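You operate a simulated robot arm through the tools that you are given. There is no shell and no other tool. Be economical: measure what you need, move in short steps, check, and stop when the job is done.

Carry out the task below with a simulated two-armed robot. There is one attempt and no reset: what you move stays moved.

JOB
Push the dolly right back, then roll the blue cart into bay one.
Fine: free the dolly lever and the loads lever to roll, lock each after.
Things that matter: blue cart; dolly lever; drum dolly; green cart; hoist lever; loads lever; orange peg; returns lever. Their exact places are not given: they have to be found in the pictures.

Only the result counts: the job must be done as asked and must still hold three seconds after the hand-in. Knocking over, shifting, dropping, spilling or breaking anything else fails it.

ROBOT AND FRAMES
Two 7-joint arms with two-finger parallel grippers on one trunk, on a base that drives. Base frame: it is fixed to the floor where the robot stands at the start and does not move with it; the origin is under the middle of the robot, x ahead of it, y to its left, z up. Lengths are in cm, angles in degrees, forces in N, time in s.
The left shoulder is at the start at [7, 16.3, 114.5], the right one opposite. With the tool pointing down near the work surface each hand reaches from about 38 to 88 cm from the robot's upright axis, wherever it stands, measured 20 degrees to its own side. Places, roughly: blue cart [20, 110, 40]; dolly lever [50, 0, 60]; drum dolly [80, 10, 30]; green cart [-100, -140, 40]; hoist lever [-70, 280, 70]; loads lever [-10, 80, 60]; orange peg [-50, 275, 75]; returns lever [-130, -170, 70]. Payload 3.43 kg a hand.
Tool frame (each hand has its own): the origin (TCP) lies between the finger pads and is the grasp point; the fingertips stand 3.4 cm ahead of it; z points along the fingers, y is the line along which they close. The gripper opens to 12.8 cm. The fingers are 2.4 cm wide and 1.2 cm thick; the gripper's body (4.8 by 13 cm) begins 9.6 cm behind the TCP.
Orientation is that of the tool frame in the base frame, as a unit quaternion [w, x, y, z]. With the fingers straight down and closing along the base's y, the tool's x points along the base's -x, its y along +y and its z along -z.

CONTROLS
- The arms move only by the tool move_arm. It takes "left_rows", "right_rows" or both (then of equal length, played together; a hand with none holds still); each is a list of rows, each a list of 3 entries, a list of its own where there are three numbers: the shift along the tool's x, y, z in cm, then the turn, a rotation vector about the tool's x, y, z in degrees, then the opening, from 0 (shut) to 1 (fully open). In form: [[[tx, ty, tz], [rx, ry, rz], jaw], ...]. A call has 1 to 12 rows; each row is the pose to reach, as a shift and turn from the pose commanded when the call began, along the tool's axes at that moment. A row lasts 0.2 s, in which the tool goes at most 5 cm and 8.6 degrees; a call with a longer step from one row to the next is refused whole, and so is a gripper value outside its range. A pose out of reach is approached as far as the arm can. The call stops where the force on the tool passes 70 N (or 10 N more than at its start, if that is more) or the arm is blocked; 0.2 s more then pass. Each finger travels about 15.3 cm/s and halts on what it meets, pressing with about 29 N; the grip force reading is that of the motor and also rises with nothing between the fingers. The clock runs only during rows and for 0.2 s after the last one: add rows that repeat a pose to give the fingers time. The reply holds the time, the measured pose of the TCP, the force on the tool along the base axes, the opening and the grip force, in the units named above and with some noise, with the torque about the TCP (base axes, N m) and any sound that the robot's microphone picked up.
- Cameras (640 x 400 px; columns grow to the right, rows downward): "scene" is now at [13.14, 2.88, 136.37]; the picture's right is [0.34, -0.94, 0.00], its down [-0.61, -0.22, -0.76] and it looks along [0.71, 0.26, -0.65] (base axes); focal length 214 px, centre (320, 200). "left" rides on the left gripper at [7.6, 1.1, -16] in its tool frame; the picture's right is [-0.15, 0.99, 0.00], its down [-0.88, -0.13, -0.46] and it looks along [-0.45, -0.07, 0.89] (tool axes); focal length 234 px, centre (320, 200). "right" rides on the right gripper at [7.6, -1.1, -16] in its tool frame; the picture's right is [0.15, 0.99, 0.00], its down [-0.88, 0.13, -0.46] and it looks along [-0.45, 0.07, 0.89] (tool axes); focal length 234 px, centre (320, 200).
- camera(camera): a new picture of that camera. The clock stands still meanwhile.
- lift_body(by): slides the trunk up (or, below 0, down) by that many cm; the arms and the scene camera ride with it, the base frame stays. It gives what a move gives, with no picture.
- base_move(legs): drives the robot by 1 to 6 legs, each [ahead, left, turn to the left] in cm, cm and degrees, along the robot's own axes; the way and the turn of a leg run together, so that a leg with both is an arc; at most 150 cm and 180 degrees a leg. The arms and the cameras ride along, it lands a little off, and it stops where it bumps. It gives what a move gives.
- turn_head(pan, tilt): turns the head with the scene camera to pan (to the left, within 86 degrees either way) and tilt (down, from -29 to 69), counted from straight ahead of the robot. It gives what a move gives.
- locate(camera, pixels): for up to 12 pixels [column, row] of the newest picture of that camera ("zoom" is the newest enlarged one), the place [x, y, z] in the base frame of the surface seen there, good to about 0.2 cm. The clock stands still meanwhile.
- close_up(camera, box): a new picture of the part [left, top, right, bottom] of that camera's present view, enlarged. The clock stands still meanwhile.
- hand_in(): hands the job in; it is judged then, once.

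Work in short steps. Measure before you move; look again where a grasp or a placing could have gone wrong, and mend it. You have 80 turns and 70 pictures in all, those below and enlarged ones among them. Open the grippers and draw the arms clear of the work before you hand the job in, unless the task says otherwise; then end with one line.

The tools are called after "Emit:" as a command line: name --argument value ..., lists and objects as JSON in quotes. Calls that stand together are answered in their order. move_arm: Moves the arms, as the interface text tells. Its arguments: {"type":"object","properties":{"left_rows":{"type":"array"},"right_rows":{"type":"array"}},"required":[]} The other tools are called the same way: lift_body (by) slides the trunk up or down; base_move (legs) drives the base; turn_head (pan, tilt) turns the head that bears the scene camera; camera (camera) takes a picture; locate (camera, pixels) gives the place of the surface under pixels of a picture; close_up (camera, box) takes an enlarged picture of a part of a camera's view; hand_in () hands the job in.

At the start:

```text
clock: 0.0
left_tool_pos: [38.82, 45.6, 116.12]
left_tool_rot: [0.0, -0.002, 1.0, 0.0]
left_wrist_force: [1.0, -0.2, -0.4]
left_ft_torque: [-0.02, -0.02, -0.04]
left_gripper_width: 12.79
left_gripper_force: 0.0
right_tool_pos: [59.66, 1.45, 122.29]
right_tool_rot: [0.0, 0.0, 1.0, 0.0]
right_wrist_force: [-0.5, 0.4, 0.3]
right_ft_torque: [0.02, -0.02, 0.02]
right_gripper_width: 12.8
right_gripper_force: 0.1
trunk travel left (down, up): [-62.5, 31.5]
robot x, y, heading: [0.06, -0.07, 0.0]
head pan, tilt: [19.7, 40.7]
```

scene: 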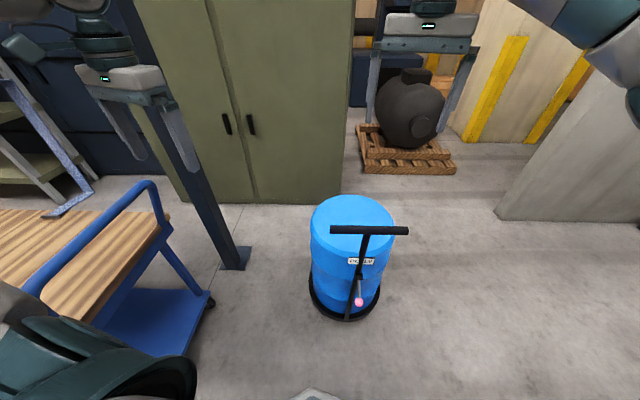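
right: 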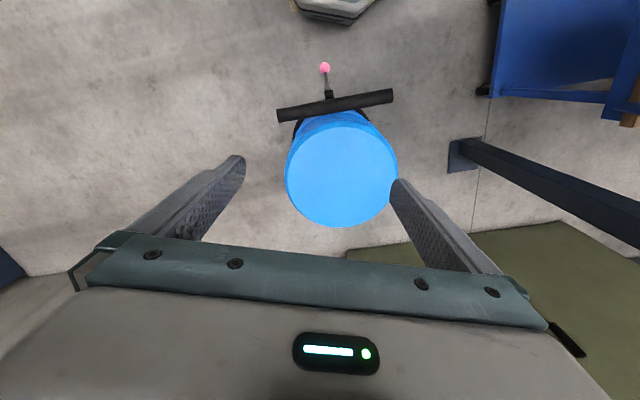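
left: 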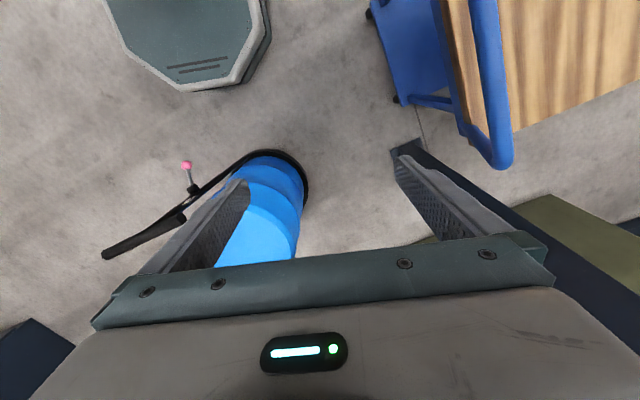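

The drum dolly stands at about (350,260) with its lever knob at (359,302). I enlarge it and look left at the cart.

Emit:
close_up --camera "scene" --box '[270, 170, 450, 330]'

Emit:
locate --camera "scene" --pixels '[[359, 302], [333, 230], [405, 231], [350, 205], [360, 285], [345, 318], [235, 258], [340, 200], [420, 165], [500, 215], [190, 200], [250, 200]]'

Emit:
turn_head --pan 75 --tilt 35

Emit:
camera --camera "scene"

```text
2.50 times, centred on (360, 250) of scene
```

zoom: 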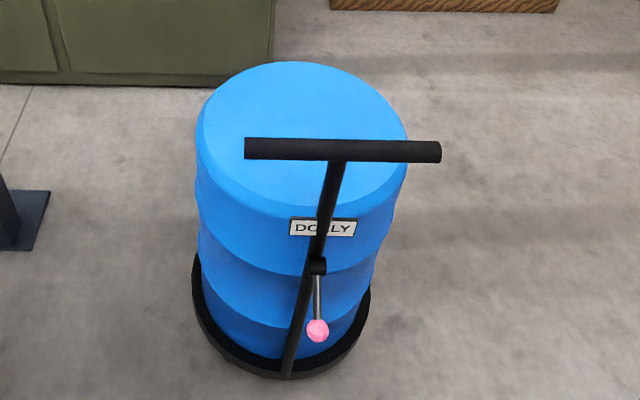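

```text
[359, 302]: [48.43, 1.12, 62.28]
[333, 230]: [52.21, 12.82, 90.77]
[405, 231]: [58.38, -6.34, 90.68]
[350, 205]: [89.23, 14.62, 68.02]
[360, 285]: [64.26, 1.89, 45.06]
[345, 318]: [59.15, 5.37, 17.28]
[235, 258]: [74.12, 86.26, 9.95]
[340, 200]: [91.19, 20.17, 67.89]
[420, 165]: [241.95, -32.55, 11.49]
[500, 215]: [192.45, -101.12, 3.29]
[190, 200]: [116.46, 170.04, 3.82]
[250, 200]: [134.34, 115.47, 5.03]
```

```text
clock: 1.2
left_tool_pos: [38.77, 45.61, 116.4]
left_tool_rot: [0.0, -0.001, 1.0, 0.0]
left_wrist_force: [-0.6, -0.5, 0.4]
left_ft_torque: [-0.04, -0.01, 0.03]
left_gripper_width: 12.81
left_gripper_force: 0.0
right_tool_pos: [59.52, 1.51, 122.32]
right_tool_rot: [0.0, 0.0, 1.0, 0.0]
right_wrist_force: [-0.7, -0.3, -0.1]
right_ft_torque: [0.01, 0.01, 0.02]
right_gripper_width: 12.79
right_gripper_force: 0.0
trunk travel left (down, up): [-62.5, 31.5]
robot x, y, heading: [0.39, -0.26, -0.2]
head pan, tilt: [75.0, 35.0]
```

```text
65 pictures are left
```

scene: 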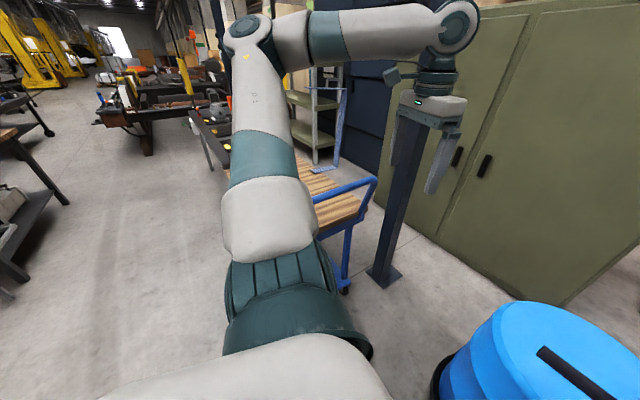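

The left arm hides the cart. I look ahead at low tilt for the dolly's lane and the bay signs, then turn the base to face the cart.

Emit:
turn_head --pan 5 --tilt 15

Emit:
camera --camera "scene"

Emit:
locate --camera "scene" --pixels '[[300, 240], [320, 230], [330, 180]]'

Emit:
base_move --legs '[[0, 0, 60]]'

Emit:
turn_head --pan 30 --tilt 35

Emit:
camera --camera "scene"

```text
clock: 2.6
left_tool_pos: [38.7, 45.62, 116.19]
left_tool_rot: [0.0, -0.002, 1.0, 0.0]
left_wrist_force: [-0.9, 0.1, 0.3]
left_ft_torque: [-0.02, -0.01, 0.0]
left_gripper_width: 12.81
left_gripper_force: 0.0
right_tool_pos: [59.77, 1.51, 122.4]
right_tool_rot: [0.0, 0.0, 1.0, 0.0]
right_wrist_force: [-0.2, 0.0, 0.4]
right_ft_torque: [0.04, -0.01, -0.01]
right_gripper_width: 12.8
right_gripper_force: 0.1
trunk travel left (down, up): [-62.5, 31.5]
robot x, y, heading: [-0.12, -0.15, 0.0]
head pan, tilt: [5.0, 15.0]
```

```text
64 pictures are left
```

scene: 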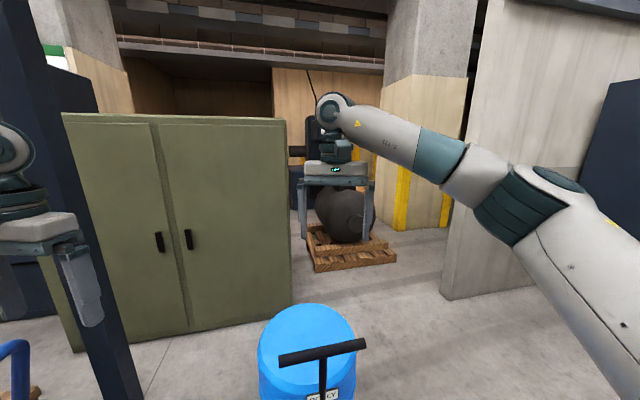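

```text
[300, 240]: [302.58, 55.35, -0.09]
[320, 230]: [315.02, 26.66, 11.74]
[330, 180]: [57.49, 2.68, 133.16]
```

```text
clock: 5.7
left_tool_pos: [-20.68, 56.16, 116.13]
left_tool_rot: [0.0, -0.506, 0.863, 0.0]
left_wrist_force: [0.4, -0.4, -0.5]
left_ft_torque: [0.01, 0.0, 0.02]
left_gripper_width: 12.8
left_gripper_force: 0.1
right_tool_pos: [27.85, 52.7, 122.27]
right_tool_rot: [0.0, -0.505, 0.863, 0.0]
right_wrist_force: [-0.2, -0.1, 0.8]
right_ft_torque: [0.02, 0.02, -0.01]
right_gripper_width: 12.83
right_gripper_force: 0.3
trunk travel left (down, up): [-62.5, 31.5]
robot x, y, heading: [-0.03, 0.07, 60.3]
head pan, tilt: [5.0, 15.0]
```

```text
clock: 6.6
left_tool_pos: [-20.87, 56.08, 116.31]
left_tool_rot: [0.0, -0.506, 0.863, 0.001]
left_wrist_force: [-0.5, 0.5, -0.5]
left_ft_torque: [0.01, 0.01, -0.01]
left_gripper_width: 12.78
left_gripper_force: 0.1
right_tool_pos: [27.95, 52.81, 122.21]
right_tool_rot: [-0.001, -0.504, 0.864, 0.001]
right_wrist_force: [0.0, 0.3, 0.3]
right_ft_torque: [-0.01, -0.03, 0.02]
right_gripper_width: 12.77
right_gripper_force: 0.0
trunk travel left (down, up): [-62.5, 31.5]
robot x, y, heading: [-0.44, -0.01, 60.4]
head pan, tilt: [30.0, 35.0]
```

```text
63 pictures are left
```

scene: 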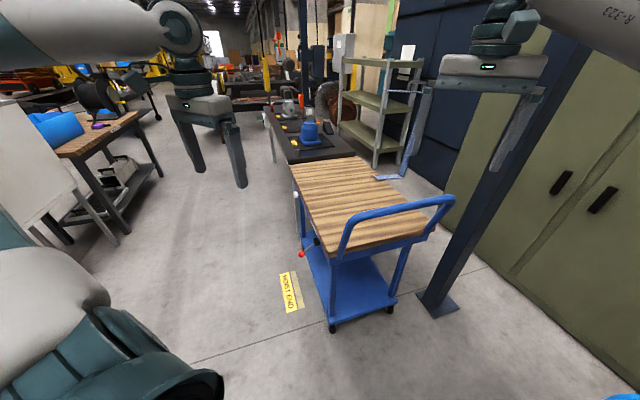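

The blue cart is in view: red lever knob at (301,254), floor label at (292,291). I enlarge these parts.

Emit:
close_up --camera "scene" --box '[230, 140, 480, 340]'

Emit:
close_up --camera "scene" --box '[270, 260, 320, 320]'

Emit:
locate --camera "scene" --pixels '[[301, 254], [292, 291], [332, 330], [390, 310], [345, 240], [445, 203], [292, 165], [360, 158], [440, 306], [355, 220], [335, 250], [295, 195]]'

Emit:
turn_head --pan 40 --tilt 15

Emit:
camera --camera "scene"

```text
2.00 times, centred on (355, 240) of scene
```

zoom: 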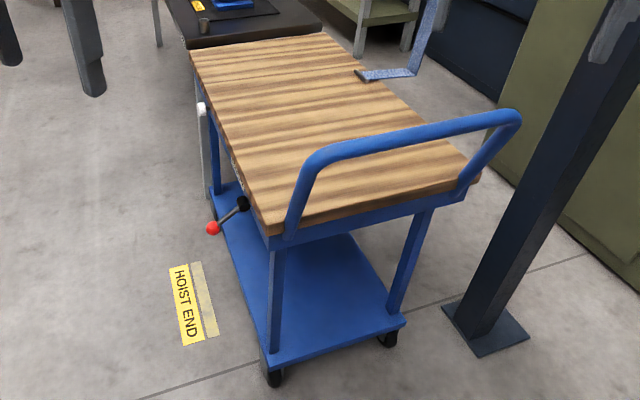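

```text
6.67 times, centred on (295, 290) of scene
```

zoom: 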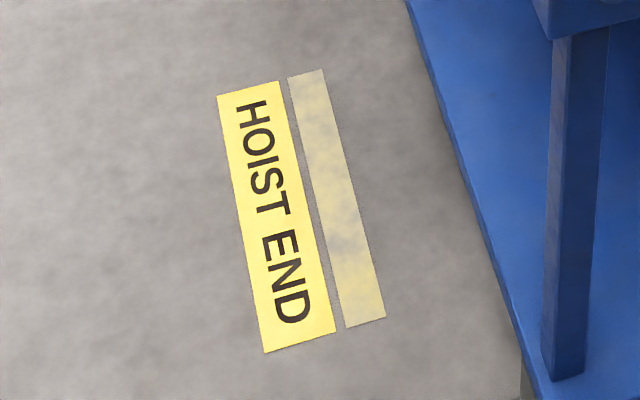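

```text
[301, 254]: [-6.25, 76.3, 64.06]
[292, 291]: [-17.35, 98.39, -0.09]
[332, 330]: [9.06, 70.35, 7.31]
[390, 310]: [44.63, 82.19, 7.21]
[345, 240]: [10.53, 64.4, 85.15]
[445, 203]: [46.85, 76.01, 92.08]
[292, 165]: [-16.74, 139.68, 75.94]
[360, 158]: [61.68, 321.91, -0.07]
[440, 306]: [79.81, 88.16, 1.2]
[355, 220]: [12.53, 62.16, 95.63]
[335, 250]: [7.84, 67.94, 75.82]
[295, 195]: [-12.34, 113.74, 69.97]
```

```text
clock: 7.4
left_tool_pos: [-20.78, 56.09, 116.19]
left_tool_rot: [0.0, -0.506, 0.862, 0.0]
left_wrist_force: [-0.6, 0.3, -0.3]
left_ft_torque: [0.02, -0.02, 0.04]
left_gripper_width: 12.83
left_gripper_force: 0.0
right_tool_pos: [27.98, 52.73, 122.34]
right_tool_rot: [0.0, -0.504, 0.864, 0.0]
right_wrist_force: [-0.6, 0.6, 0.5]
right_ft_torque: [0.0, -0.01, 0.0]
right_gripper_width: 12.79
right_gripper_force: 0.0
trunk travel left (down, up): [-62.5, 31.5]
robot x, y, heading: [0.16, -0.26, 60.7]
head pan, tilt: [40.0, 15.0]
```

```text
60 pictures are left
```

scene: 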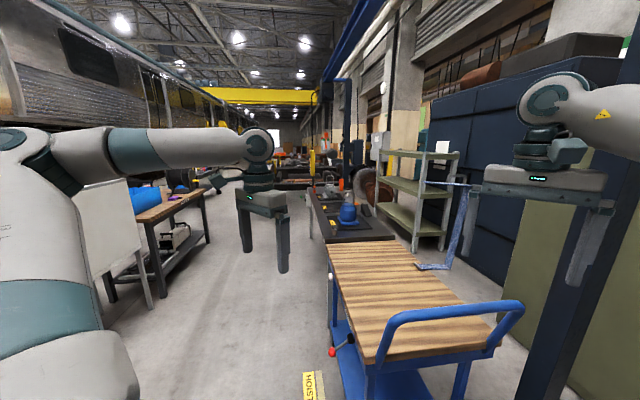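

The "HOIST END" label is by the cart; bay one may be on the other side. I look round to the right and behind.

Emit:
base_move --legs '[[0, 0, -60]]'

Emit:
turn_head --pan -50 --tilt 40

Emit:
camera --camera "scene"

Emit:
turn_head --pan 0 --tilt 65

Emit:
camera --camera "scene"

Emit:
base_move --legs '[[0, 0, -90]]'

Emit:
turn_head --pan 0 --tilt 30

Emit:
camera --camera "scene"

Emit:
turn_head --pan -70 --tilt 30

Emit:
camera --camera "scene"

```text
clock: 10.5
left_tool_pos: [37.69, 46.51, 116.24]
left_tool_rot: [0.0, -0.014, 1.0, -0.001]
left_wrist_force: [0.7, -0.7, 0.1]
left_ft_torque: [-0.01, 0.01, 0.0]
left_gripper_width: 12.84
left_gripper_force: 0.0
right_tool_pos: [59.61, 2.85, 122.27]
right_tool_rot: [0.0, -0.013, 1.0, 0.0]
right_wrist_force: [0.2, 0.0, 0.1]
right_ft_torque: [-0.01, 0.01, -0.01]
right_gripper_width: 12.81
right_gripper_force: 0.1
trunk travel left (down, up): [-62.5, 31.5]
robot x, y, heading: [0.11, -0.03, 1.7]
head pan, tilt: [40.0, 15.0]
```

```text
clock: 12.1
left_tool_pos: [37.65, 46.58, 116.28]
left_tool_rot: [0.0, -0.014, 1.0, 0.0]
left_wrist_force: [-0.3, -0.2, 1.0]
left_ft_torque: [0.0, 0.02, -0.02]
left_gripper_width: 12.8
left_gripper_force: 0.1
right_tool_pos: [59.61, 3.02, 122.36]
right_tool_rot: [0.0, -0.011, 1.0, 0.0]
right_wrist_force: [-0.1, 0.3, 0.3]
right_ft_torque: [-0.01, 0.0, 0.01]
right_gripper_width: 12.79
right_gripper_force: 0.0
trunk travel left (down, up): [-62.5, 31.5]
robot x, y, heading: [0.04, 0.12, 1.4]
head pan, tilt: [-50.0, 40.0]
```

```text
59 pictures are left
```

scene: 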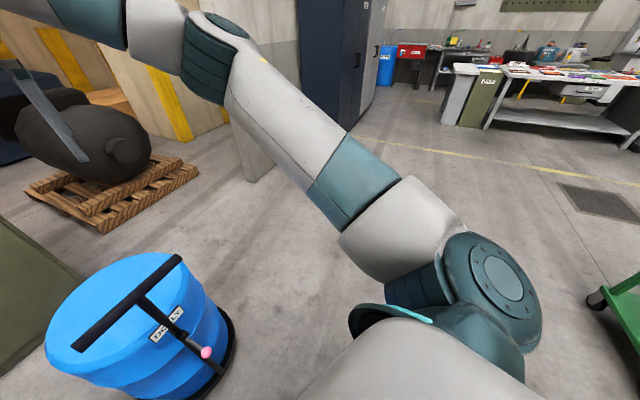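

```text
clock: 13.3
left_tool_pos: [37.57, 46.55, 116.15]
left_tool_rot: [0.001, -0.014, 1.0, -0.001]
left_wrist_force: [-0.6, 0.4, 0.2]
left_ft_torque: [-0.02, 0.03, 0.01]
left_gripper_width: 12.79
left_gripper_force: 0.1
right_tool_pos: [59.68, 3.03, 122.35]
right_tool_rot: [0.0, -0.013, 1.0, 0.0]
right_wrist_force: [0.6, -0.7, 0.6]
right_ft_torque: [0.0, 0.0, -0.01]
right_gripper_width: 12.81
right_gripper_force: 0.2
trunk travel left (down, up): [-62.5, 31.5]
robot x, y, heading: [0.08, -0.0, 1.5]
head pan, tilt: [0.0, 65.0]
```

```text
58 pictures are left
```

scene: 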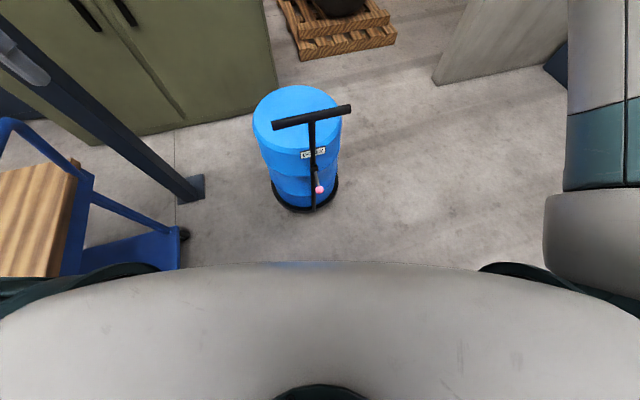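

```text
clock: 17.5
left_tool_pos: [46.55, -37.56, 116.25]
left_tool_rot: [0.0, 0.696, 0.718, -0.001]
left_wrist_force: [0.3, 0.5, 0.0]
left_ft_torque: [0.0, -0.01, 0.02]
left_gripper_width: 12.8
left_gripper_force: 0.1
right_tool_pos: [3.02, -59.58, 122.21]
right_tool_rot: [-0.001, 0.699, 0.715, -0.001]
right_wrist_force: [0.5, 0.6, -1.0]
right_ft_torque: [-0.02, -0.03, 0.01]
right_gripper_width: 12.81
right_gripper_force: 0.1
trunk travel left (down, up): [-62.5, 31.5]
robot x, y, heading: [0.02, 0.28, -88.7]
head pan, tilt: [0.0, 65.0]
```

```text
clock: 18.5
left_tool_pos: [46.48, -37.6, 116.33]
left_tool_rot: [0.0, 0.697, 0.717, 0.001]
left_wrist_force: [0.8, -0.3, 0.3]
left_ft_torque: [0.01, 0.01, 0.01]
left_gripper_width: 12.81
left_gripper_force: 0.1
right_tool_pos: [2.98, -59.68, 122.38]
right_tool_rot: [0.0, 0.699, 0.716, 0.0]
right_wrist_force: [0.4, 0.1, 0.0]
right_ft_torque: [-0.02, -0.01, 0.02]
right_gripper_width: 12.82
right_gripper_force: 0.1
trunk travel left (down, up): [-62.5, 31.5]
robot x, y, heading: [0.27, -0.16, -88.5]
head pan, tilt: [0.0, 30.0]
```

```text
57 pictures are left
```

scene: 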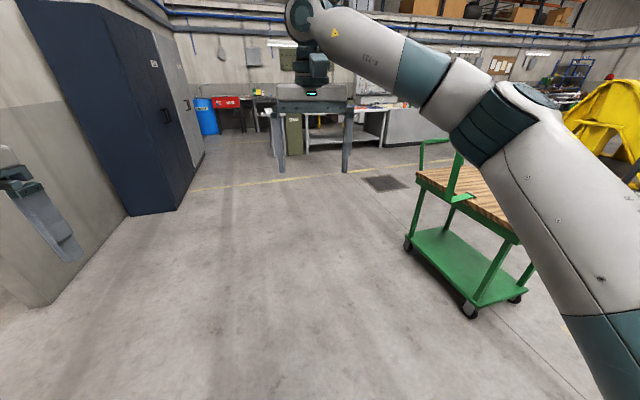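

```text
clock: 19.9
left_tool_pos: [46.64, -37.63, 116.25]
left_tool_rot: [-0.001, 0.698, 0.716, -0.001]
left_wrist_force: [0.4, -0.8, -0.9]
left_ft_torque: [-0.01, 0.01, 0.01]
left_gripper_width: 12.81
left_gripper_force: 0.0
right_tool_pos: [2.91, -59.58, 122.45]
right_tool_rot: [0.0, 0.699, 0.716, 0.0]
right_wrist_force: [1.1, 0.2, -0.5]
right_ft_torque: [-0.01, 0.01, 0.0]
right_gripper_width: 12.8
right_gripper_force: 0.1
trunk travel left (down, up): [-62.5, 31.5]
robot x, y, heading: [0.07, 0.11, -88.8]
head pan, tilt: [-70.0, 30.0]
```

```text
56 pictures are left
```

scene: 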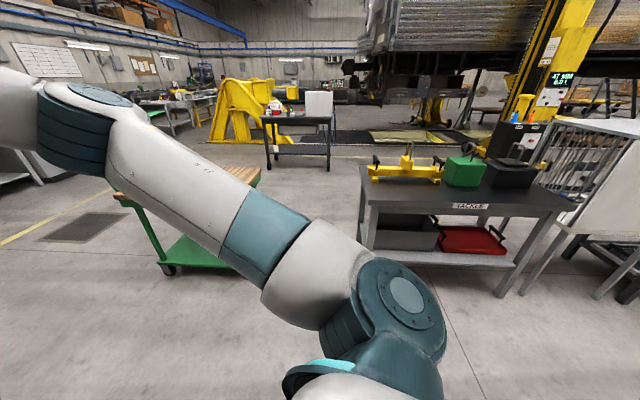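

No bay signs on this side. A white board stands behind the robot (620,170); I measure it and then turn to look at it.

Emit:
locate --camera "scene" --pixels '[[600, 180], [630, 145], [560, 240], [500, 290], [380, 160], [465, 206]]'

Emit:
close_up --camera "scene" --box '[350, 60, 640, 260]'

Emit:
base_move --legs '[[0, 0, -125]]'

Emit:
turn_head --pan 0 --tilt 20

Emit:
camera --camera "scene"

```text
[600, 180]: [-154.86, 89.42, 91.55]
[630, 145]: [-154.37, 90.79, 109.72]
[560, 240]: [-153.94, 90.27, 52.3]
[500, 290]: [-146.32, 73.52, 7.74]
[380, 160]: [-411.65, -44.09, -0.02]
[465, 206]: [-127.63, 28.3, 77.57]
```

```text
2.00 times, centred on (495, 160) of scene
```

zoom: 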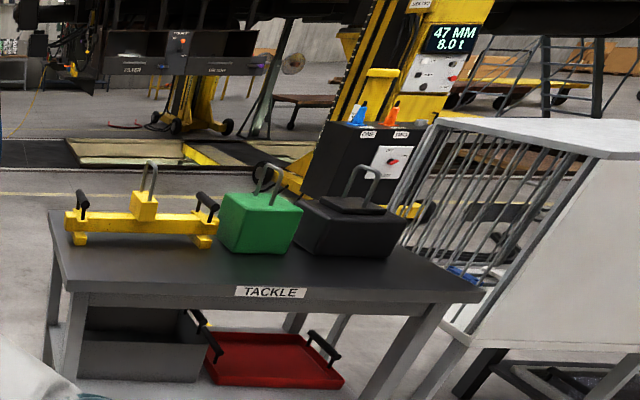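

```text
clock: 25.5
left_tool_pos: [-57.49, -16.6, 116.32]
left_tool_rot: [0.0, 0.958, -0.287, 0.0]
left_wrist_force: [0.4, -1.1, -0.2]
left_ft_torque: [-0.01, -0.02, 0.01]
left_gripper_width: 12.81
left_gripper_force: 0.1
right_tool_pos: [-50.57, 31.57, 122.32]
right_tool_rot: [0.0, 0.957, -0.289, 0.0]
right_wrist_force: [0.5, -0.2, 0.1]
right_ft_torque: [-0.01, -0.02, 0.01]
right_gripper_width: 12.75
right_gripper_force: 0.2
trunk travel left (down, up): [-62.5, 31.5]
robot x, y, heading: [0.06, -0.36, 146.5]
head pan, tilt: [-70.0, 30.0]
```

```text
clock: 26.9
left_tool_pos: [-57.38, -16.67, 116.21]
left_tool_rot: [0.0, 0.958, -0.286, 0.0]
left_wrist_force: [-0.3, -0.2, 0.2]
left_ft_torque: [0.02, 0.02, 0.02]
left_gripper_width: 12.8
left_gripper_force: 0.1
right_tool_pos: [-50.58, 31.69, 122.32]
right_tool_rot: [0.0, 0.958, -0.288, 0.0]
right_wrist_force: [0.1, 0.0, 0.5]
right_ft_torque: [0.0, 0.02, -0.02]
right_gripper_width: 12.82
right_gripper_force: 0.1
trunk travel left (down, up): [-62.5, 31.5]
robot x, y, heading: [0.29, -0.19, 146.6]
head pan, tilt: [0.0, 20.0]
```

```text
54 pictures are left
```

scene: 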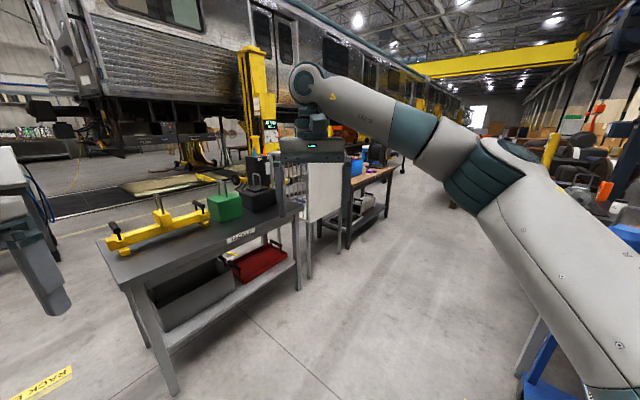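

A floor label "RACK E…" shows at (40,385). I locate it and look there.

Emit:
locate --camera "scene" --pixels '[[40, 385], [20, 393], [70, 372]]'

Emit:
turn_head --pan 40 --tilt 40

Emit:
camera --camera "scene"

Emit:
base_move --legs '[[0, 0, 60]]'

Emit:
turn_head --pan 0 --tilt 40

Emit:
camera --camera "scene"

```text
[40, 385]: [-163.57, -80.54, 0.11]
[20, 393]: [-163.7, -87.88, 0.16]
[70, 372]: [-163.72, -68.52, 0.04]
```

```text
clock: 28.0
left_tool_pos: [-57.5, -16.66, 116.3]
left_tool_rot: [0.0, 0.958, -0.288, 0.0]
left_wrist_force: [0.0, 0.8, -0.1]
left_ft_torque: [-0.01, -0.01, -0.01]
left_gripper_width: 12.8
left_gripper_force: 0.1
right_tool_pos: [-50.55, 31.64, 122.18]
right_tool_rot: [0.0, 0.957, -0.289, 0.0]
right_wrist_force: [-0.3, -0.2, 0.7]
right_ft_torque: [-0.01, 0.0, -0.01]
right_gripper_width: 12.8
right_gripper_force: 0.0
trunk travel left (down, up): [-62.5, 31.5]
robot x, y, heading: [0.21, 0.29, 146.7]
head pan, tilt: [40.0, 40.0]
```

```text
53 pictures are left
```

scene: 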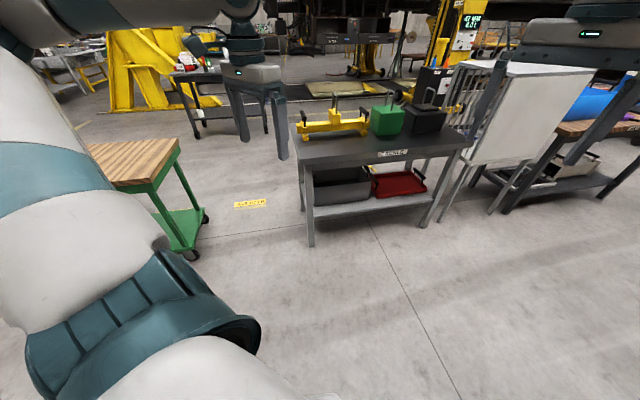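

```text
clock: 31.0
left_tool_pos: [-14.75, -57.93, 116.22]
left_tool_rot: [0.0, 0.974, 0.227, 0.0]
left_wrist_force: [0.4, -0.3, -0.4]
left_ft_torque: [-0.01, 0.0, 0.01]
left_gripper_width: 12.78
left_gripper_force: 0.1
right_tool_pos: [-52.83, -27.5, 122.36]
right_tool_rot: [-0.001, 0.974, 0.225, 0.0]
right_wrist_force: [0.8, 0.4, 0.2]
right_ft_torque: [-0.01, 0.02, 0.0]
right_gripper_width: 12.79
right_gripper_force: 0.0
trunk travel left (down, up): [-62.5, 31.5]
robot x, y, heading: [0.07, -0.22, -153.8]
head pan, tilt: [40.0, 40.0]
```

```text
clock: 32.1
left_tool_pos: [-14.84, -58.02, 116.26]
left_tool_rot: [-0.001, 0.974, 0.226, 0.0]
left_wrist_force: [0.1, 0.3, 0.0]
left_ft_torque: [0.03, -0.03, 0.04]
left_gripper_width: 12.79
left_gripper_force: 0.1
right_tool_pos: [-52.96, -27.52, 122.29]
right_tool_rot: [0.0, 0.974, 0.225, 0.0]
right_wrist_force: [-0.2, 0.3, -1.0]
right_ft_torque: [0.01, -0.01, -0.02]
right_gripper_width: 12.79
right_gripper_force: 0.2
trunk travel left (down, up): [-62.5, 31.5]
robot x, y, heading: [-0.06, 0.02, -154.1]
head pan, tilt: [0.0, 40.0]
```

```text
52 pictures are left
```

scene: 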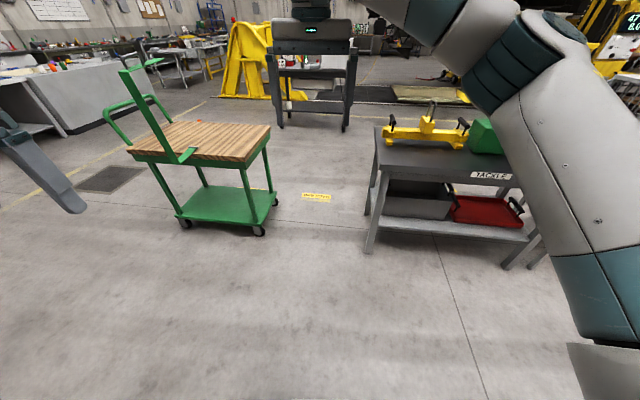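

No bay sign here. I turn toward the hoist end and drive up the aisle beside the cart to search there.

Emit:
base_move --legs '[[0, 0, -90], [0, 60, 0]]'

Emit:
turn_head --pan 30 --tilt 30

Emit:
camera --camera "scene"

```text
clock: 39.3
left_tool_pos: [-111.45, -10.88, 116.25]
left_tool_rot: [0.0, 0.848, -0.53, 0.0]
left_wrist_force: [0.3, -0.5, 0.2]
left_ft_torque: [-0.02, -0.01, -0.01]
left_gripper_width: 12.79
left_gripper_force: 0.1
right_tool_pos: [-81.0, 27.2, 122.26]
right_tool_rot: [0.001, 0.847, -0.531, -0.001]
right_wrist_force: [-0.5, -0.8, 0.0]
right_ft_torque: [0.0, -0.01, 0.03]
right_gripper_width: 12.81
right_gripper_force: 0.0
trunk travel left (down, up): [-62.5, 31.5]
robot x, y, heading: [-53.58, -26.06, 115.9]
head pan, tilt: [0.0, 40.0]
```

```text
clock: 40.3
left_tool_pos: [-111.38, -10.94, 116.36]
left_tool_rot: [0.0, 0.848, -0.53, 0.001]
left_wrist_force: [-0.2, 1.8, -0.7]
left_ft_torque: [-0.01, 0.0, 0.01]
left_gripper_width: 12.8
left_gripper_force: 0.2
right_tool_pos: [-81.03, 27.17, 122.32]
right_tool_rot: [0.001, 0.847, -0.531, 0.0]
right_wrist_force: [-0.8, 0.2, 1.2]
right_ft_torque: [0.0, 0.02, 0.02]
right_gripper_width: 12.8
right_gripper_force: 0.0
trunk travel left (down, up): [-62.5, 31.5]
robot x, y, heading: [-53.66, -26.03, 115.8]
head pan, tilt: [30.0, 30.0]
```

```text
51 pictures are left
```

scene: 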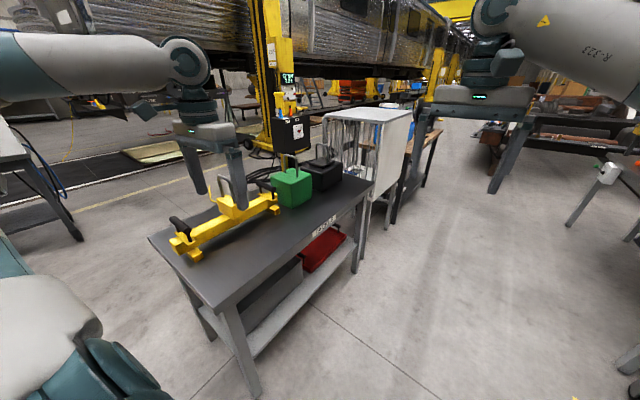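

Nothing yet. I raise the trunk a bit and drive up the aisle to around (-68,100).

Emit:
lift_body --by 15

Emit:
base_move --legs '[[0, 0, -16], [120, -8, 0]]'

Emit:
turn_head --pan 0 --tilt 40

Emit:
camera --camera "scene"

Emit:
turn_head --pan -70 --tilt 35

Emit:
camera --camera "scene"

```text
clock: 42.0
left_tool_pos: [-111.51, -11.05, 131.36]
left_tool_rot: [0.0, 0.849, -0.529, 0.0]
left_wrist_force: [-0.2, 0.2, -0.2]
left_ft_torque: [-0.01, -0.02, 0.02]
left_gripper_width: 12.79
left_gripper_force: 0.0
right_tool_pos: [-81.03, 27.06, 137.36]
right_tool_rot: [0.0, 0.848, -0.531, 0.0]
right_wrist_force: [0.2, -0.2, 0.4]
right_ft_torque: [0.01, -0.02, -0.06]
right_gripper_width: 12.8
right_gripper_force: 0.1
trunk travel left (down, up): [-77.5, 16.5]
robot x, y, heading: [-53.46, -25.89, 116.0]
head pan, tilt: [30.0, 30.0]
```

```text
clock: 49.1
left_tool_pos: [-119.6, 125.83, 131.15]
left_tool_rot: [0.0, 0.77, -0.638, -0.001]
left_wrist_force: [-0.4, -0.4, -0.3]
left_ft_torque: [0.01, -0.02, -0.01]
left_gripper_width: 12.8
left_gripper_force: 0.0
right_tool_pos: [-80.15, 154.43, 137.28]
right_tool_rot: [-0.001, 0.769, -0.639, 0.0]
right_wrist_force: [0.0, 0.3, 0.0]
right_ft_torque: [0.01, 0.0, -0.01]
right_gripper_width: 12.8
right_gripper_force: 0.1
trunk travel left (down, up): [-77.5, 16.5]
robot x, y, heading: [-67.41, 96.32, 100.6]
head pan, tilt: [30.0, 30.0]
```

```text
clock: 50.1
left_tool_pos: [-119.65, 125.93, 131.25]
left_tool_rot: [0.001, 0.77, -0.637, 0.0]
left_wrist_force: [0.2, 0.4, 0.1]
left_ft_torque: [0.01, 0.0, -0.01]
left_gripper_width: 12.8
left_gripper_force: 0.1
right_tool_pos: [-80.08, 154.65, 137.32]
right_tool_rot: [0.001, 0.769, -0.639, -0.001]
right_wrist_force: [-0.3, -0.1, 0.6]
right_ft_torque: [0.02, 0.03, 0.02]
right_gripper_width: 12.8
right_gripper_force: 0.0
trunk travel left (down, up): [-77.5, 16.5]
robot x, y, heading: [-67.46, 96.23, 100.7]
head pan, tilt: [0.0, 40.0]
```

```text
50 pictures are left
```

scene: 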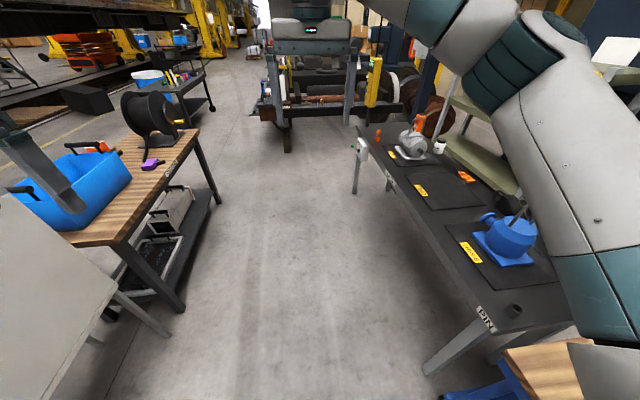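

```text
clock: 51.5
left_tool_pos: [-119.66, 125.86, 131.23]
left_tool_rot: [-0.001, 0.771, -0.637, 0.001]
left_wrist_force: [0.7, 0.3, -0.8]
left_ft_torque: [0.01, 0.01, -0.04]
left_gripper_width: 12.82
left_gripper_force: 0.1
right_tool_pos: [-80.14, 154.51, 137.32]
right_tool_rot: [0.0, 0.769, -0.64, 0.001]
right_wrist_force: [0.5, 0.5, 0.1]
right_ft_torque: [-0.01, 0.01, -0.02]
right_gripper_width: 12.76
right_gripper_force: 0.0
trunk travel left (down, up): [-77.5, 16.5]
robot x, y, heading: [-68.05, 95.98, 100.5]
head pan, tilt: [-70.0, 35.0]
```

```text
49 pictures are left
```

scene: 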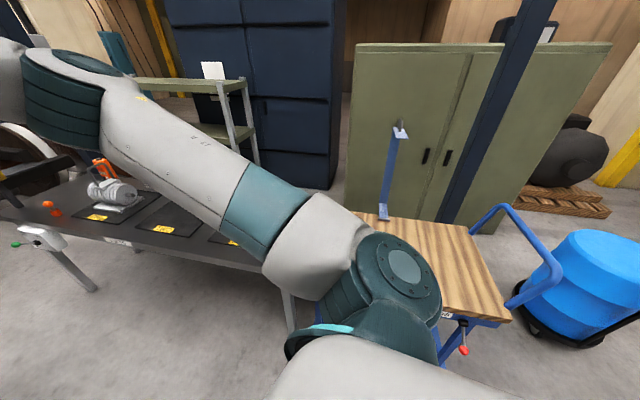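

The bench beyond the cart has yellow-tagged mats at (470,252), (421,190), (393,152) and a green-knobbed lever at its end. I read the tags.

Emit:
turn_head --pan -25 --tilt 40

Emit:
camera --camera "scene"

Emit:
base_move --legs '[[0, 0, -60]]'

Emit:
turn_head --pan 15 --tilt 40

Emit:
camera --camera "scene"

```text
clock: 52.6
left_tool_pos: [-119.59, 126.0, 131.25]
left_tool_rot: [0.0, 0.77, -0.638, 0.0]
left_wrist_force: [-0.2, 0.3, -0.6]
left_ft_torque: [0.04, 0.02, 0.03]
left_gripper_width: 12.8
left_gripper_force: 0.0
right_tool_pos: [-80.1, 154.57, 137.27]
right_tool_rot: [0.001, 0.77, -0.638, -0.001]
right_wrist_force: [-0.2, 0.9, -0.5]
right_ft_torque: [0.02, -0.01, -0.01]
right_gripper_width: 12.81
right_gripper_force: 0.1
trunk travel left (down, up): [-77.5, 16.5]
robot x, y, heading: [-67.51, 96.19, 100.9]
head pan, tilt: [-25.0, 40.0]
```

```text
48 pictures are left
```

scene: 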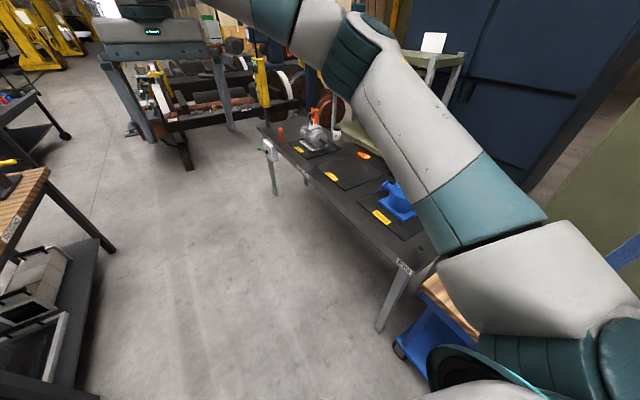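

```text
clock: 55.6
left_tool_pos: [-69.46, 156.01, 131.24]
left_tool_rot: [0.0, -0.361, 0.933, -0.001]
left_wrist_force: [-0.1, 0.5, 0.0]
left_ft_torque: [0.02, 0.0, -0.02]
left_gripper_width: 12.79
left_gripper_force: 0.1
right_tool_pos: [-24.4, 137.28, 137.34]
right_tool_rot: [0.0, -0.359, 0.933, 0.001]
right_wrist_force: [0.5, -0.4, 0.2]
right_ft_torque: [-0.03, -0.02, 0.0]
right_gripper_width: 12.8
right_gripper_force: 0.1
trunk travel left (down, up): [-77.5, 16.5]
robot x, y, heading: [-67.62, 96.72, 42.0]
head pan, tilt: [-25.0, 40.0]
```

```text
clock: 56.7
left_tool_pos: [-69.44, 156.07, 131.3]
left_tool_rot: [0.001, -0.361, 0.932, 0.0]
left_wrist_force: [-0.4, 0.0, -0.1]
left_ft_torque: [-0.02, -0.01, 0.01]
left_gripper_width: 12.8
left_gripper_force: 0.0
right_tool_pos: [-24.34, 137.41, 137.32]
right_tool_rot: [-0.001, -0.359, 0.933, -0.001]
right_wrist_force: [0.2, -0.5, 1.1]
right_ft_torque: [0.02, 0.0, 0.02]
right_gripper_width: 12.83
right_gripper_force: 0.0
trunk travel left (down, up): [-77.5, 16.5]
robot x, y, heading: [-67.91, 95.9, 42.0]
head pan, tilt: [15.0, 40.0]
```

```text
47 pictures are left
```

scene: 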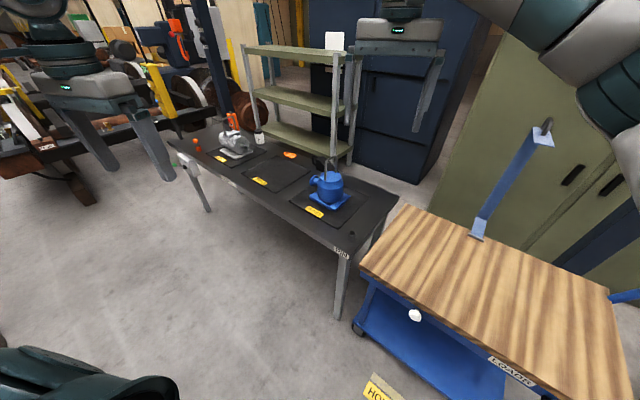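

I enlarge the bench tags and the cart labels.

Emit:
close_up --camera "scene" --box '[160, 110, 400, 260]'

Emit:
close_up --camera "scene" --box '[320, 240, 560, 400]'

Emit:
turn_head --pan -40 --tilt 50

Emit:
camera --camera "scene"

```text
2.67 times, centred on (280, 185) of scene
```

zoom: 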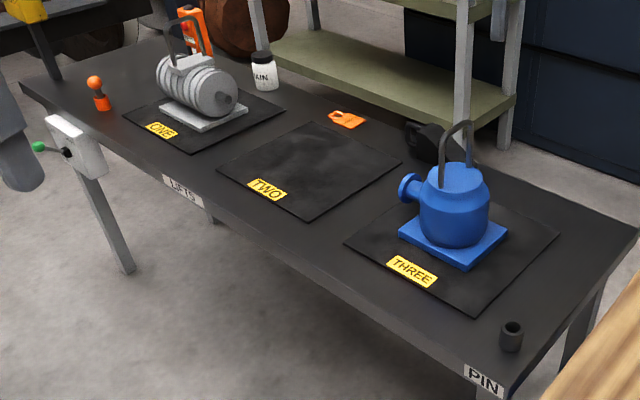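

```text
2.50 times, centred on (440, 320) of scene
```

zoom: 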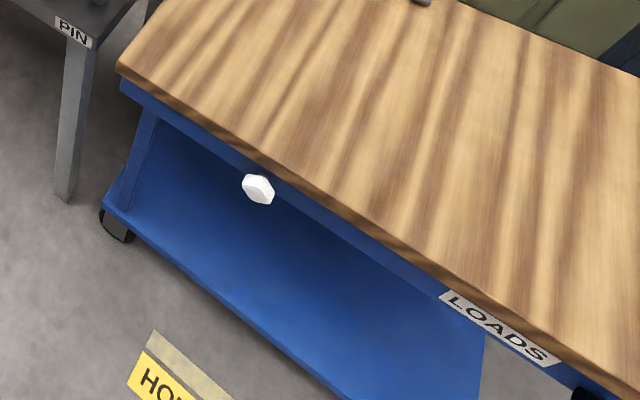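

```text
clock: 57.9
left_tool_pos: [-69.45, 156.01, 131.24]
left_tool_rot: [0.0, -0.361, 0.932, 0.0]
left_wrist_force: [-0.3, 0.3, 0.4]
left_ft_torque: [0.0, 0.01, -0.02]
left_gripper_width: 12.8
left_gripper_force: 0.0
right_tool_pos: [-24.41, 137.37, 137.48]
right_tool_rot: [0.0, -0.36, 0.933, 0.0]
right_wrist_force: [0.1, -0.6, 0.0]
right_ft_torque: [-0.01, -0.02, 0.03]
right_gripper_width: 12.81
right_gripper_force: 0.1
trunk travel left (down, up): [-77.5, 16.5]
robot x, y, heading: [-67.9, 96.49, 42.2]
head pan, tilt: [-40.0, 50.0]
```

```text
44 pictures are left
```

scene: 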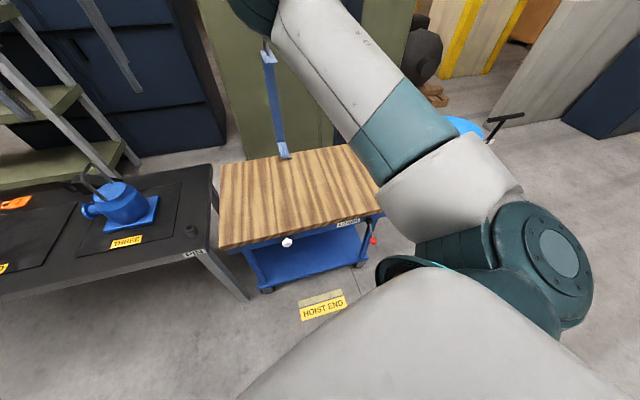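

Tags ONE/TWO/THREE are bench spots, no floor bay there. I turn to view the floor around the start spot and the dolly from here.

Emit:
base_move --legs '[[0, 0, -90]]'

Emit:
turn_head --pan 0 --tilt 35

Emit:
camera --camera "scene"

Emit:
turn_head --pan 45 --tilt 25

Emit:
camera --camera "scene"

```text
clock: 62.1
left_tool_pos: [-7.92, 100.44, 131.27]
left_tool_rot: [0.0, 0.387, 0.922, 0.0]
left_wrist_force: [0.3, 0.9, 0.2]
left_ft_torque: [-0.04, 0.02, 0.02]
left_gripper_width: 12.81
left_gripper_force: 0.1
right_tool_pos: [-24.82, 54.63, 137.36]
right_tool_rot: [0.0, 0.387, 0.922, 0.0]
right_wrist_force: [-0.4, 0.6, 0.5]
right_ft_torque: [0.02, 0.02, 0.0]
right_gripper_width: 12.8
right_gripper_force: 0.0
trunk travel left (down, up): [-77.5, 16.5]
robot x, y, heading: [-67.65, 96.24, -45.5]
head pan, tilt: [-40.0, 50.0]
```

```text
clock: 63.1
left_tool_pos: [-7.91, 100.39, 131.31]
left_tool_rot: [0.001, 0.387, 0.922, 0.0]
left_wrist_force: [0.2, -0.3, 0.1]
left_ft_torque: [0.02, -0.03, 0.01]
left_gripper_width: 12.79
left_gripper_force: 0.1
right_tool_pos: [-24.91, 54.68, 137.27]
right_tool_rot: [0.001, 0.388, 0.922, 0.0]
right_wrist_force: [0.3, 0.4, 0.4]
right_ft_torque: [0.03, -0.02, 0.01]
right_gripper_width: 12.78
right_gripper_force: 0.0
trunk travel left (down, up): [-77.5, 16.5]
robot x, y, heading: [-67.51, 96.07, -45.8]
head pan, tilt: [0.0, 35.0]
```

```text
43 pictures are left
```

scene: 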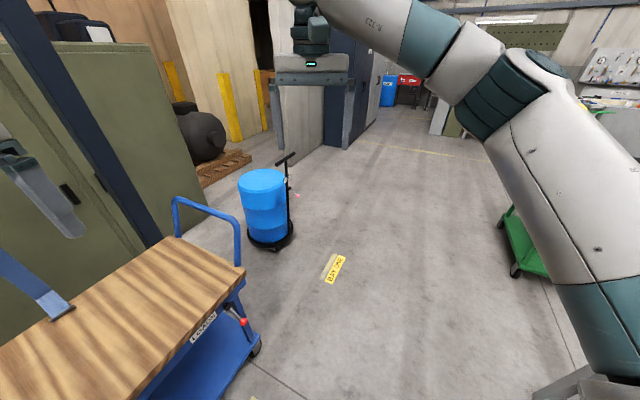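

```text
clock: 64.3
left_tool_pos: [-7.91, 100.33, 131.18]
left_tool_rot: [0.0, 0.387, 0.922, 0.0]
left_wrist_force: [0.3, 0.0, 0.6]
left_ft_torque: [-0.02, 0.01, 0.02]
left_gripper_width: 12.79
left_gripper_force: 0.1
right_tool_pos: [-24.92, 54.56, 137.27]
right_tool_rot: [0.0, 0.388, 0.922, 0.0]
right_wrist_force: [0.1, 0.3, 0.3]
right_ft_torque: [0.03, 0.01, -0.02]
right_gripper_width: 12.8
right_gripper_force: 0.2
trunk travel left (down, up): [-77.5, 16.5]
robot x, y, heading: [-67.8, 96.13, -45.3]
head pan, tilt: [45.0, 25.0]
```

```text
42 pictures are left
```

scene: 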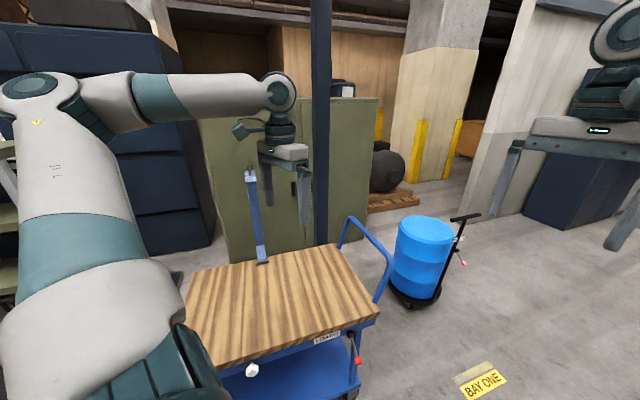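

Found: "BAY ONE" on the floor at (483,383), which was under the robot at the start. I measure both the label and its strip, and the cart features.

Emit:
locate --camera "scene" --pixels '[[483, 384], [473, 373], [357, 361], [340, 222], [390, 265], [375, 315], [252, 370], [398, 300], [440, 295], [464, 263], [452, 218], [328, 338]]'

Emit:
close_up --camera "scene" --box '[230, 190, 500, 400]'

Emit:
turn_head --pan 20 --tilt 50

Emit:
camera --camera "scene"

```text
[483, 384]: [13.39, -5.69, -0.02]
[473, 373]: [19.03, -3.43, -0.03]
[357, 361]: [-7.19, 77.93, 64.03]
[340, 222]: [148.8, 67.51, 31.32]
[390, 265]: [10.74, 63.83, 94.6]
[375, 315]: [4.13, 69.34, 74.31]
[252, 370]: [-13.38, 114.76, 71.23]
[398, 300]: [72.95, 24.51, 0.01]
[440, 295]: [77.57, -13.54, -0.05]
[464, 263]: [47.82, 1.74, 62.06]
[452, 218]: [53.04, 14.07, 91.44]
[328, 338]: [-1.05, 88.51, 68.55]
```

```text
1.90 times, centred on (365, 295) of scene
```

zoom: 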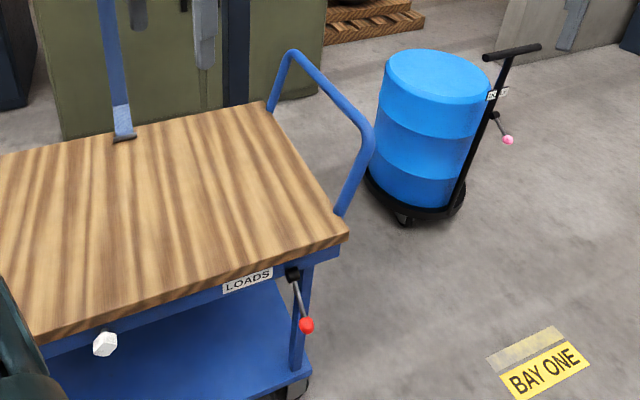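

```text
clock: 65.2
left_tool_pos: [-8.05, 100.37, 131.34]
left_tool_rot: [0.002, 0.386, 0.922, 0.0]
left_wrist_force: [0.3, 0.8, 0.1]
left_ft_torque: [-0.02, -0.01, 0.0]
left_gripper_width: 12.83
left_gripper_force: 0.0
right_tool_pos: [-24.92, 54.6, 137.44]
right_tool_rot: [0.0, 0.388, 0.922, 0.0]
right_wrist_force: [0.4, -0.9, -0.1]
right_ft_torque: [0.01, 0.0, -0.02]
right_gripper_width: 12.8
right_gripper_force: 0.1
trunk travel left (down, up): [-77.5, 16.5]
robot x, y, heading: [-67.86, 96.36, -45.5]
head pan, tilt: [20.0, 50.0]
```

```text
40 pictures are left
```

scene: 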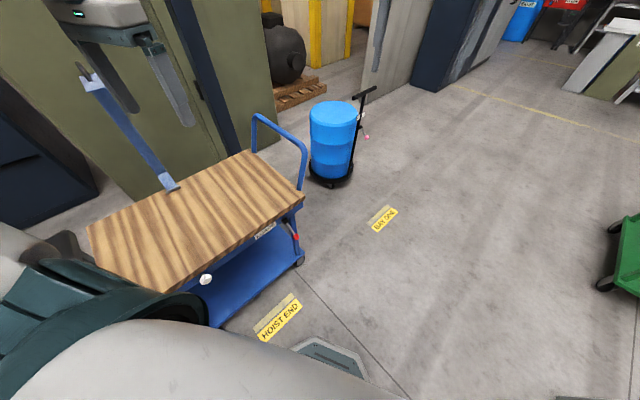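

The lane runs along (0.283,-0.959), 108.5 cm from HOIST END to BAY ONE, and the dolly stands in it and must be pushed along (0.959,0.283). I drive to the dolly's handle side, heading 16.4.

Emit:
base_move --legs '[[0, 0, 62], [-24, -108, 0], [55, -16, 0]]'

Emit:
turn_head --pan 0 --tilt 55

Emit:
camera --camera "scene"

Emit:
camera --camera "right"

```text
clock: 76.4
left_tool_pos: [22.05, 40.02, 131.37]
left_tool_rot: [0.001, -0.141, 0.99, 0.0]
left_wrist_force: [0.3, 0.3, 0.0]
left_ft_torque: [0.0, -0.01, -0.02]
left_gripper_width: 12.79
left_gripper_force: 0.1
right_tool_pos: [54.35, 3.5, 137.47]
right_tool_rot: [0.001, -0.138, 0.99, 0.0]
right_wrist_force: [-0.3, 0.0, 0.6]
right_ft_torque: [-0.03, -0.03, 0.0]
right_gripper_width: 12.78
right_gripper_force: 0.0
trunk travel left (down, up): [-77.5, 16.5]
robot x, y, heading: [-2.46, -14.6, 16.2]
head pan, tilt: [20.0, 50.0]
```

```text
clock: 77.3
left_tool_pos: [22.11, 40.09, 131.35]
left_tool_rot: [0.0, -0.14, 0.99, 0.0]
left_wrist_force: [0.4, -0.5, -0.1]
left_ft_torque: [-0.01, -0.02, 0.03]
left_gripper_width: 12.81
left_gripper_force: 0.0
right_tool_pos: [54.41, 3.35, 137.52]
right_tool_rot: [0.0, -0.139, 0.99, 0.001]
right_wrist_force: [-0.1, 0.0, 0.2]
right_ft_torque: [0.01, -0.02, -0.01]
right_gripper_width: 12.78
right_gripper_force: 0.1
trunk travel left (down, up): [-77.5, 16.5]
robot x, y, heading: [-2.58, -14.41, 16.1]
head pan, tilt: [0.0, 55.0]
```

```text
39 pictures are left
```

scene: 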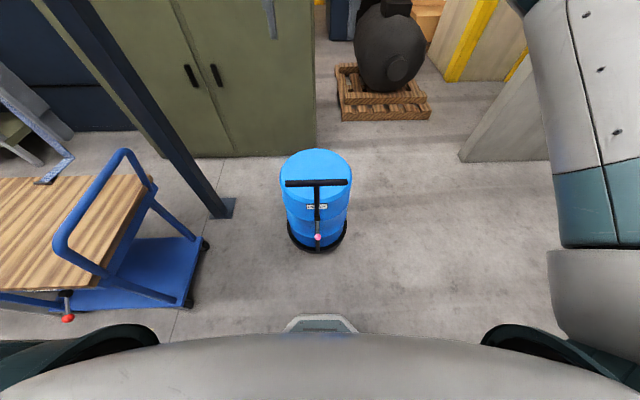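

```text
38 pictures are left
```

right: 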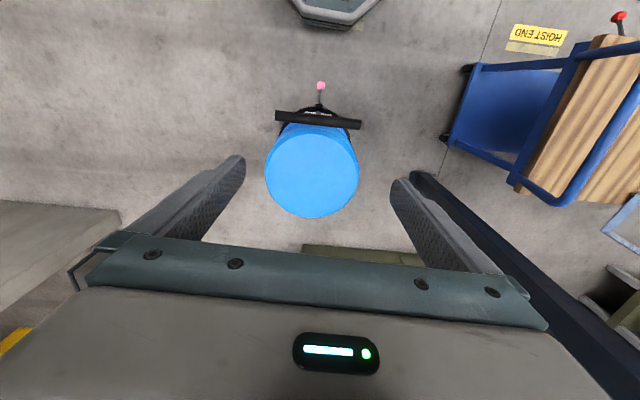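

I enlarge the dolly's lever to see its pivot.

Emit:
close_up --camera "scene" --box '[276, 170, 360, 256]'

Emit:
close_up --camera "right" --box '[270, 70, 370, 140]'

Emit:
locate --camera "scene" --pixels '[[318, 236], [317, 223], [317, 217], [288, 183], [345, 182], [317, 182], [317, 247], [315, 157], [316, 150]]'

```text
4.65 times, centred on (318, 213) of scene
```

zoom: 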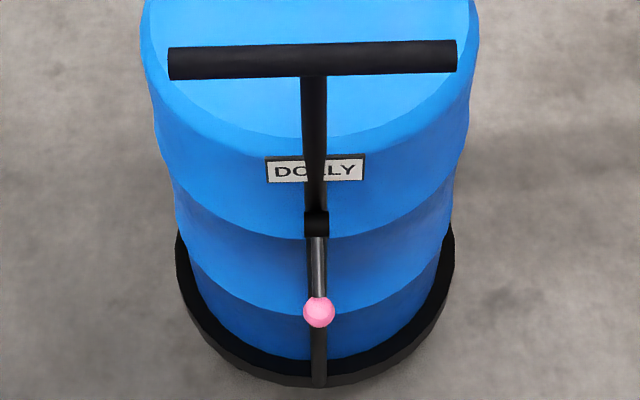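

```text
5.71 times, centred on (320, 105) of right
```

zoom: 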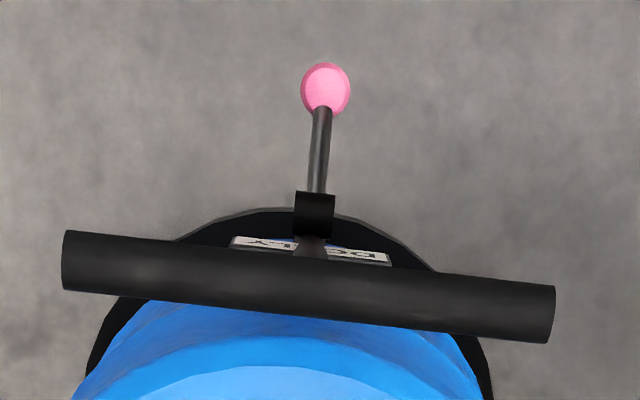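

```text
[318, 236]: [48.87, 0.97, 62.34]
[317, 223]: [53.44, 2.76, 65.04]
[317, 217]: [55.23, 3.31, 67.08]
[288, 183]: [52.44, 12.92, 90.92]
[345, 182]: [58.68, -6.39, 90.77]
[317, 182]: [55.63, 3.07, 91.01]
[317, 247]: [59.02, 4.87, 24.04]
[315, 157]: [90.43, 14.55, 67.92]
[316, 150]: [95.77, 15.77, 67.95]
```

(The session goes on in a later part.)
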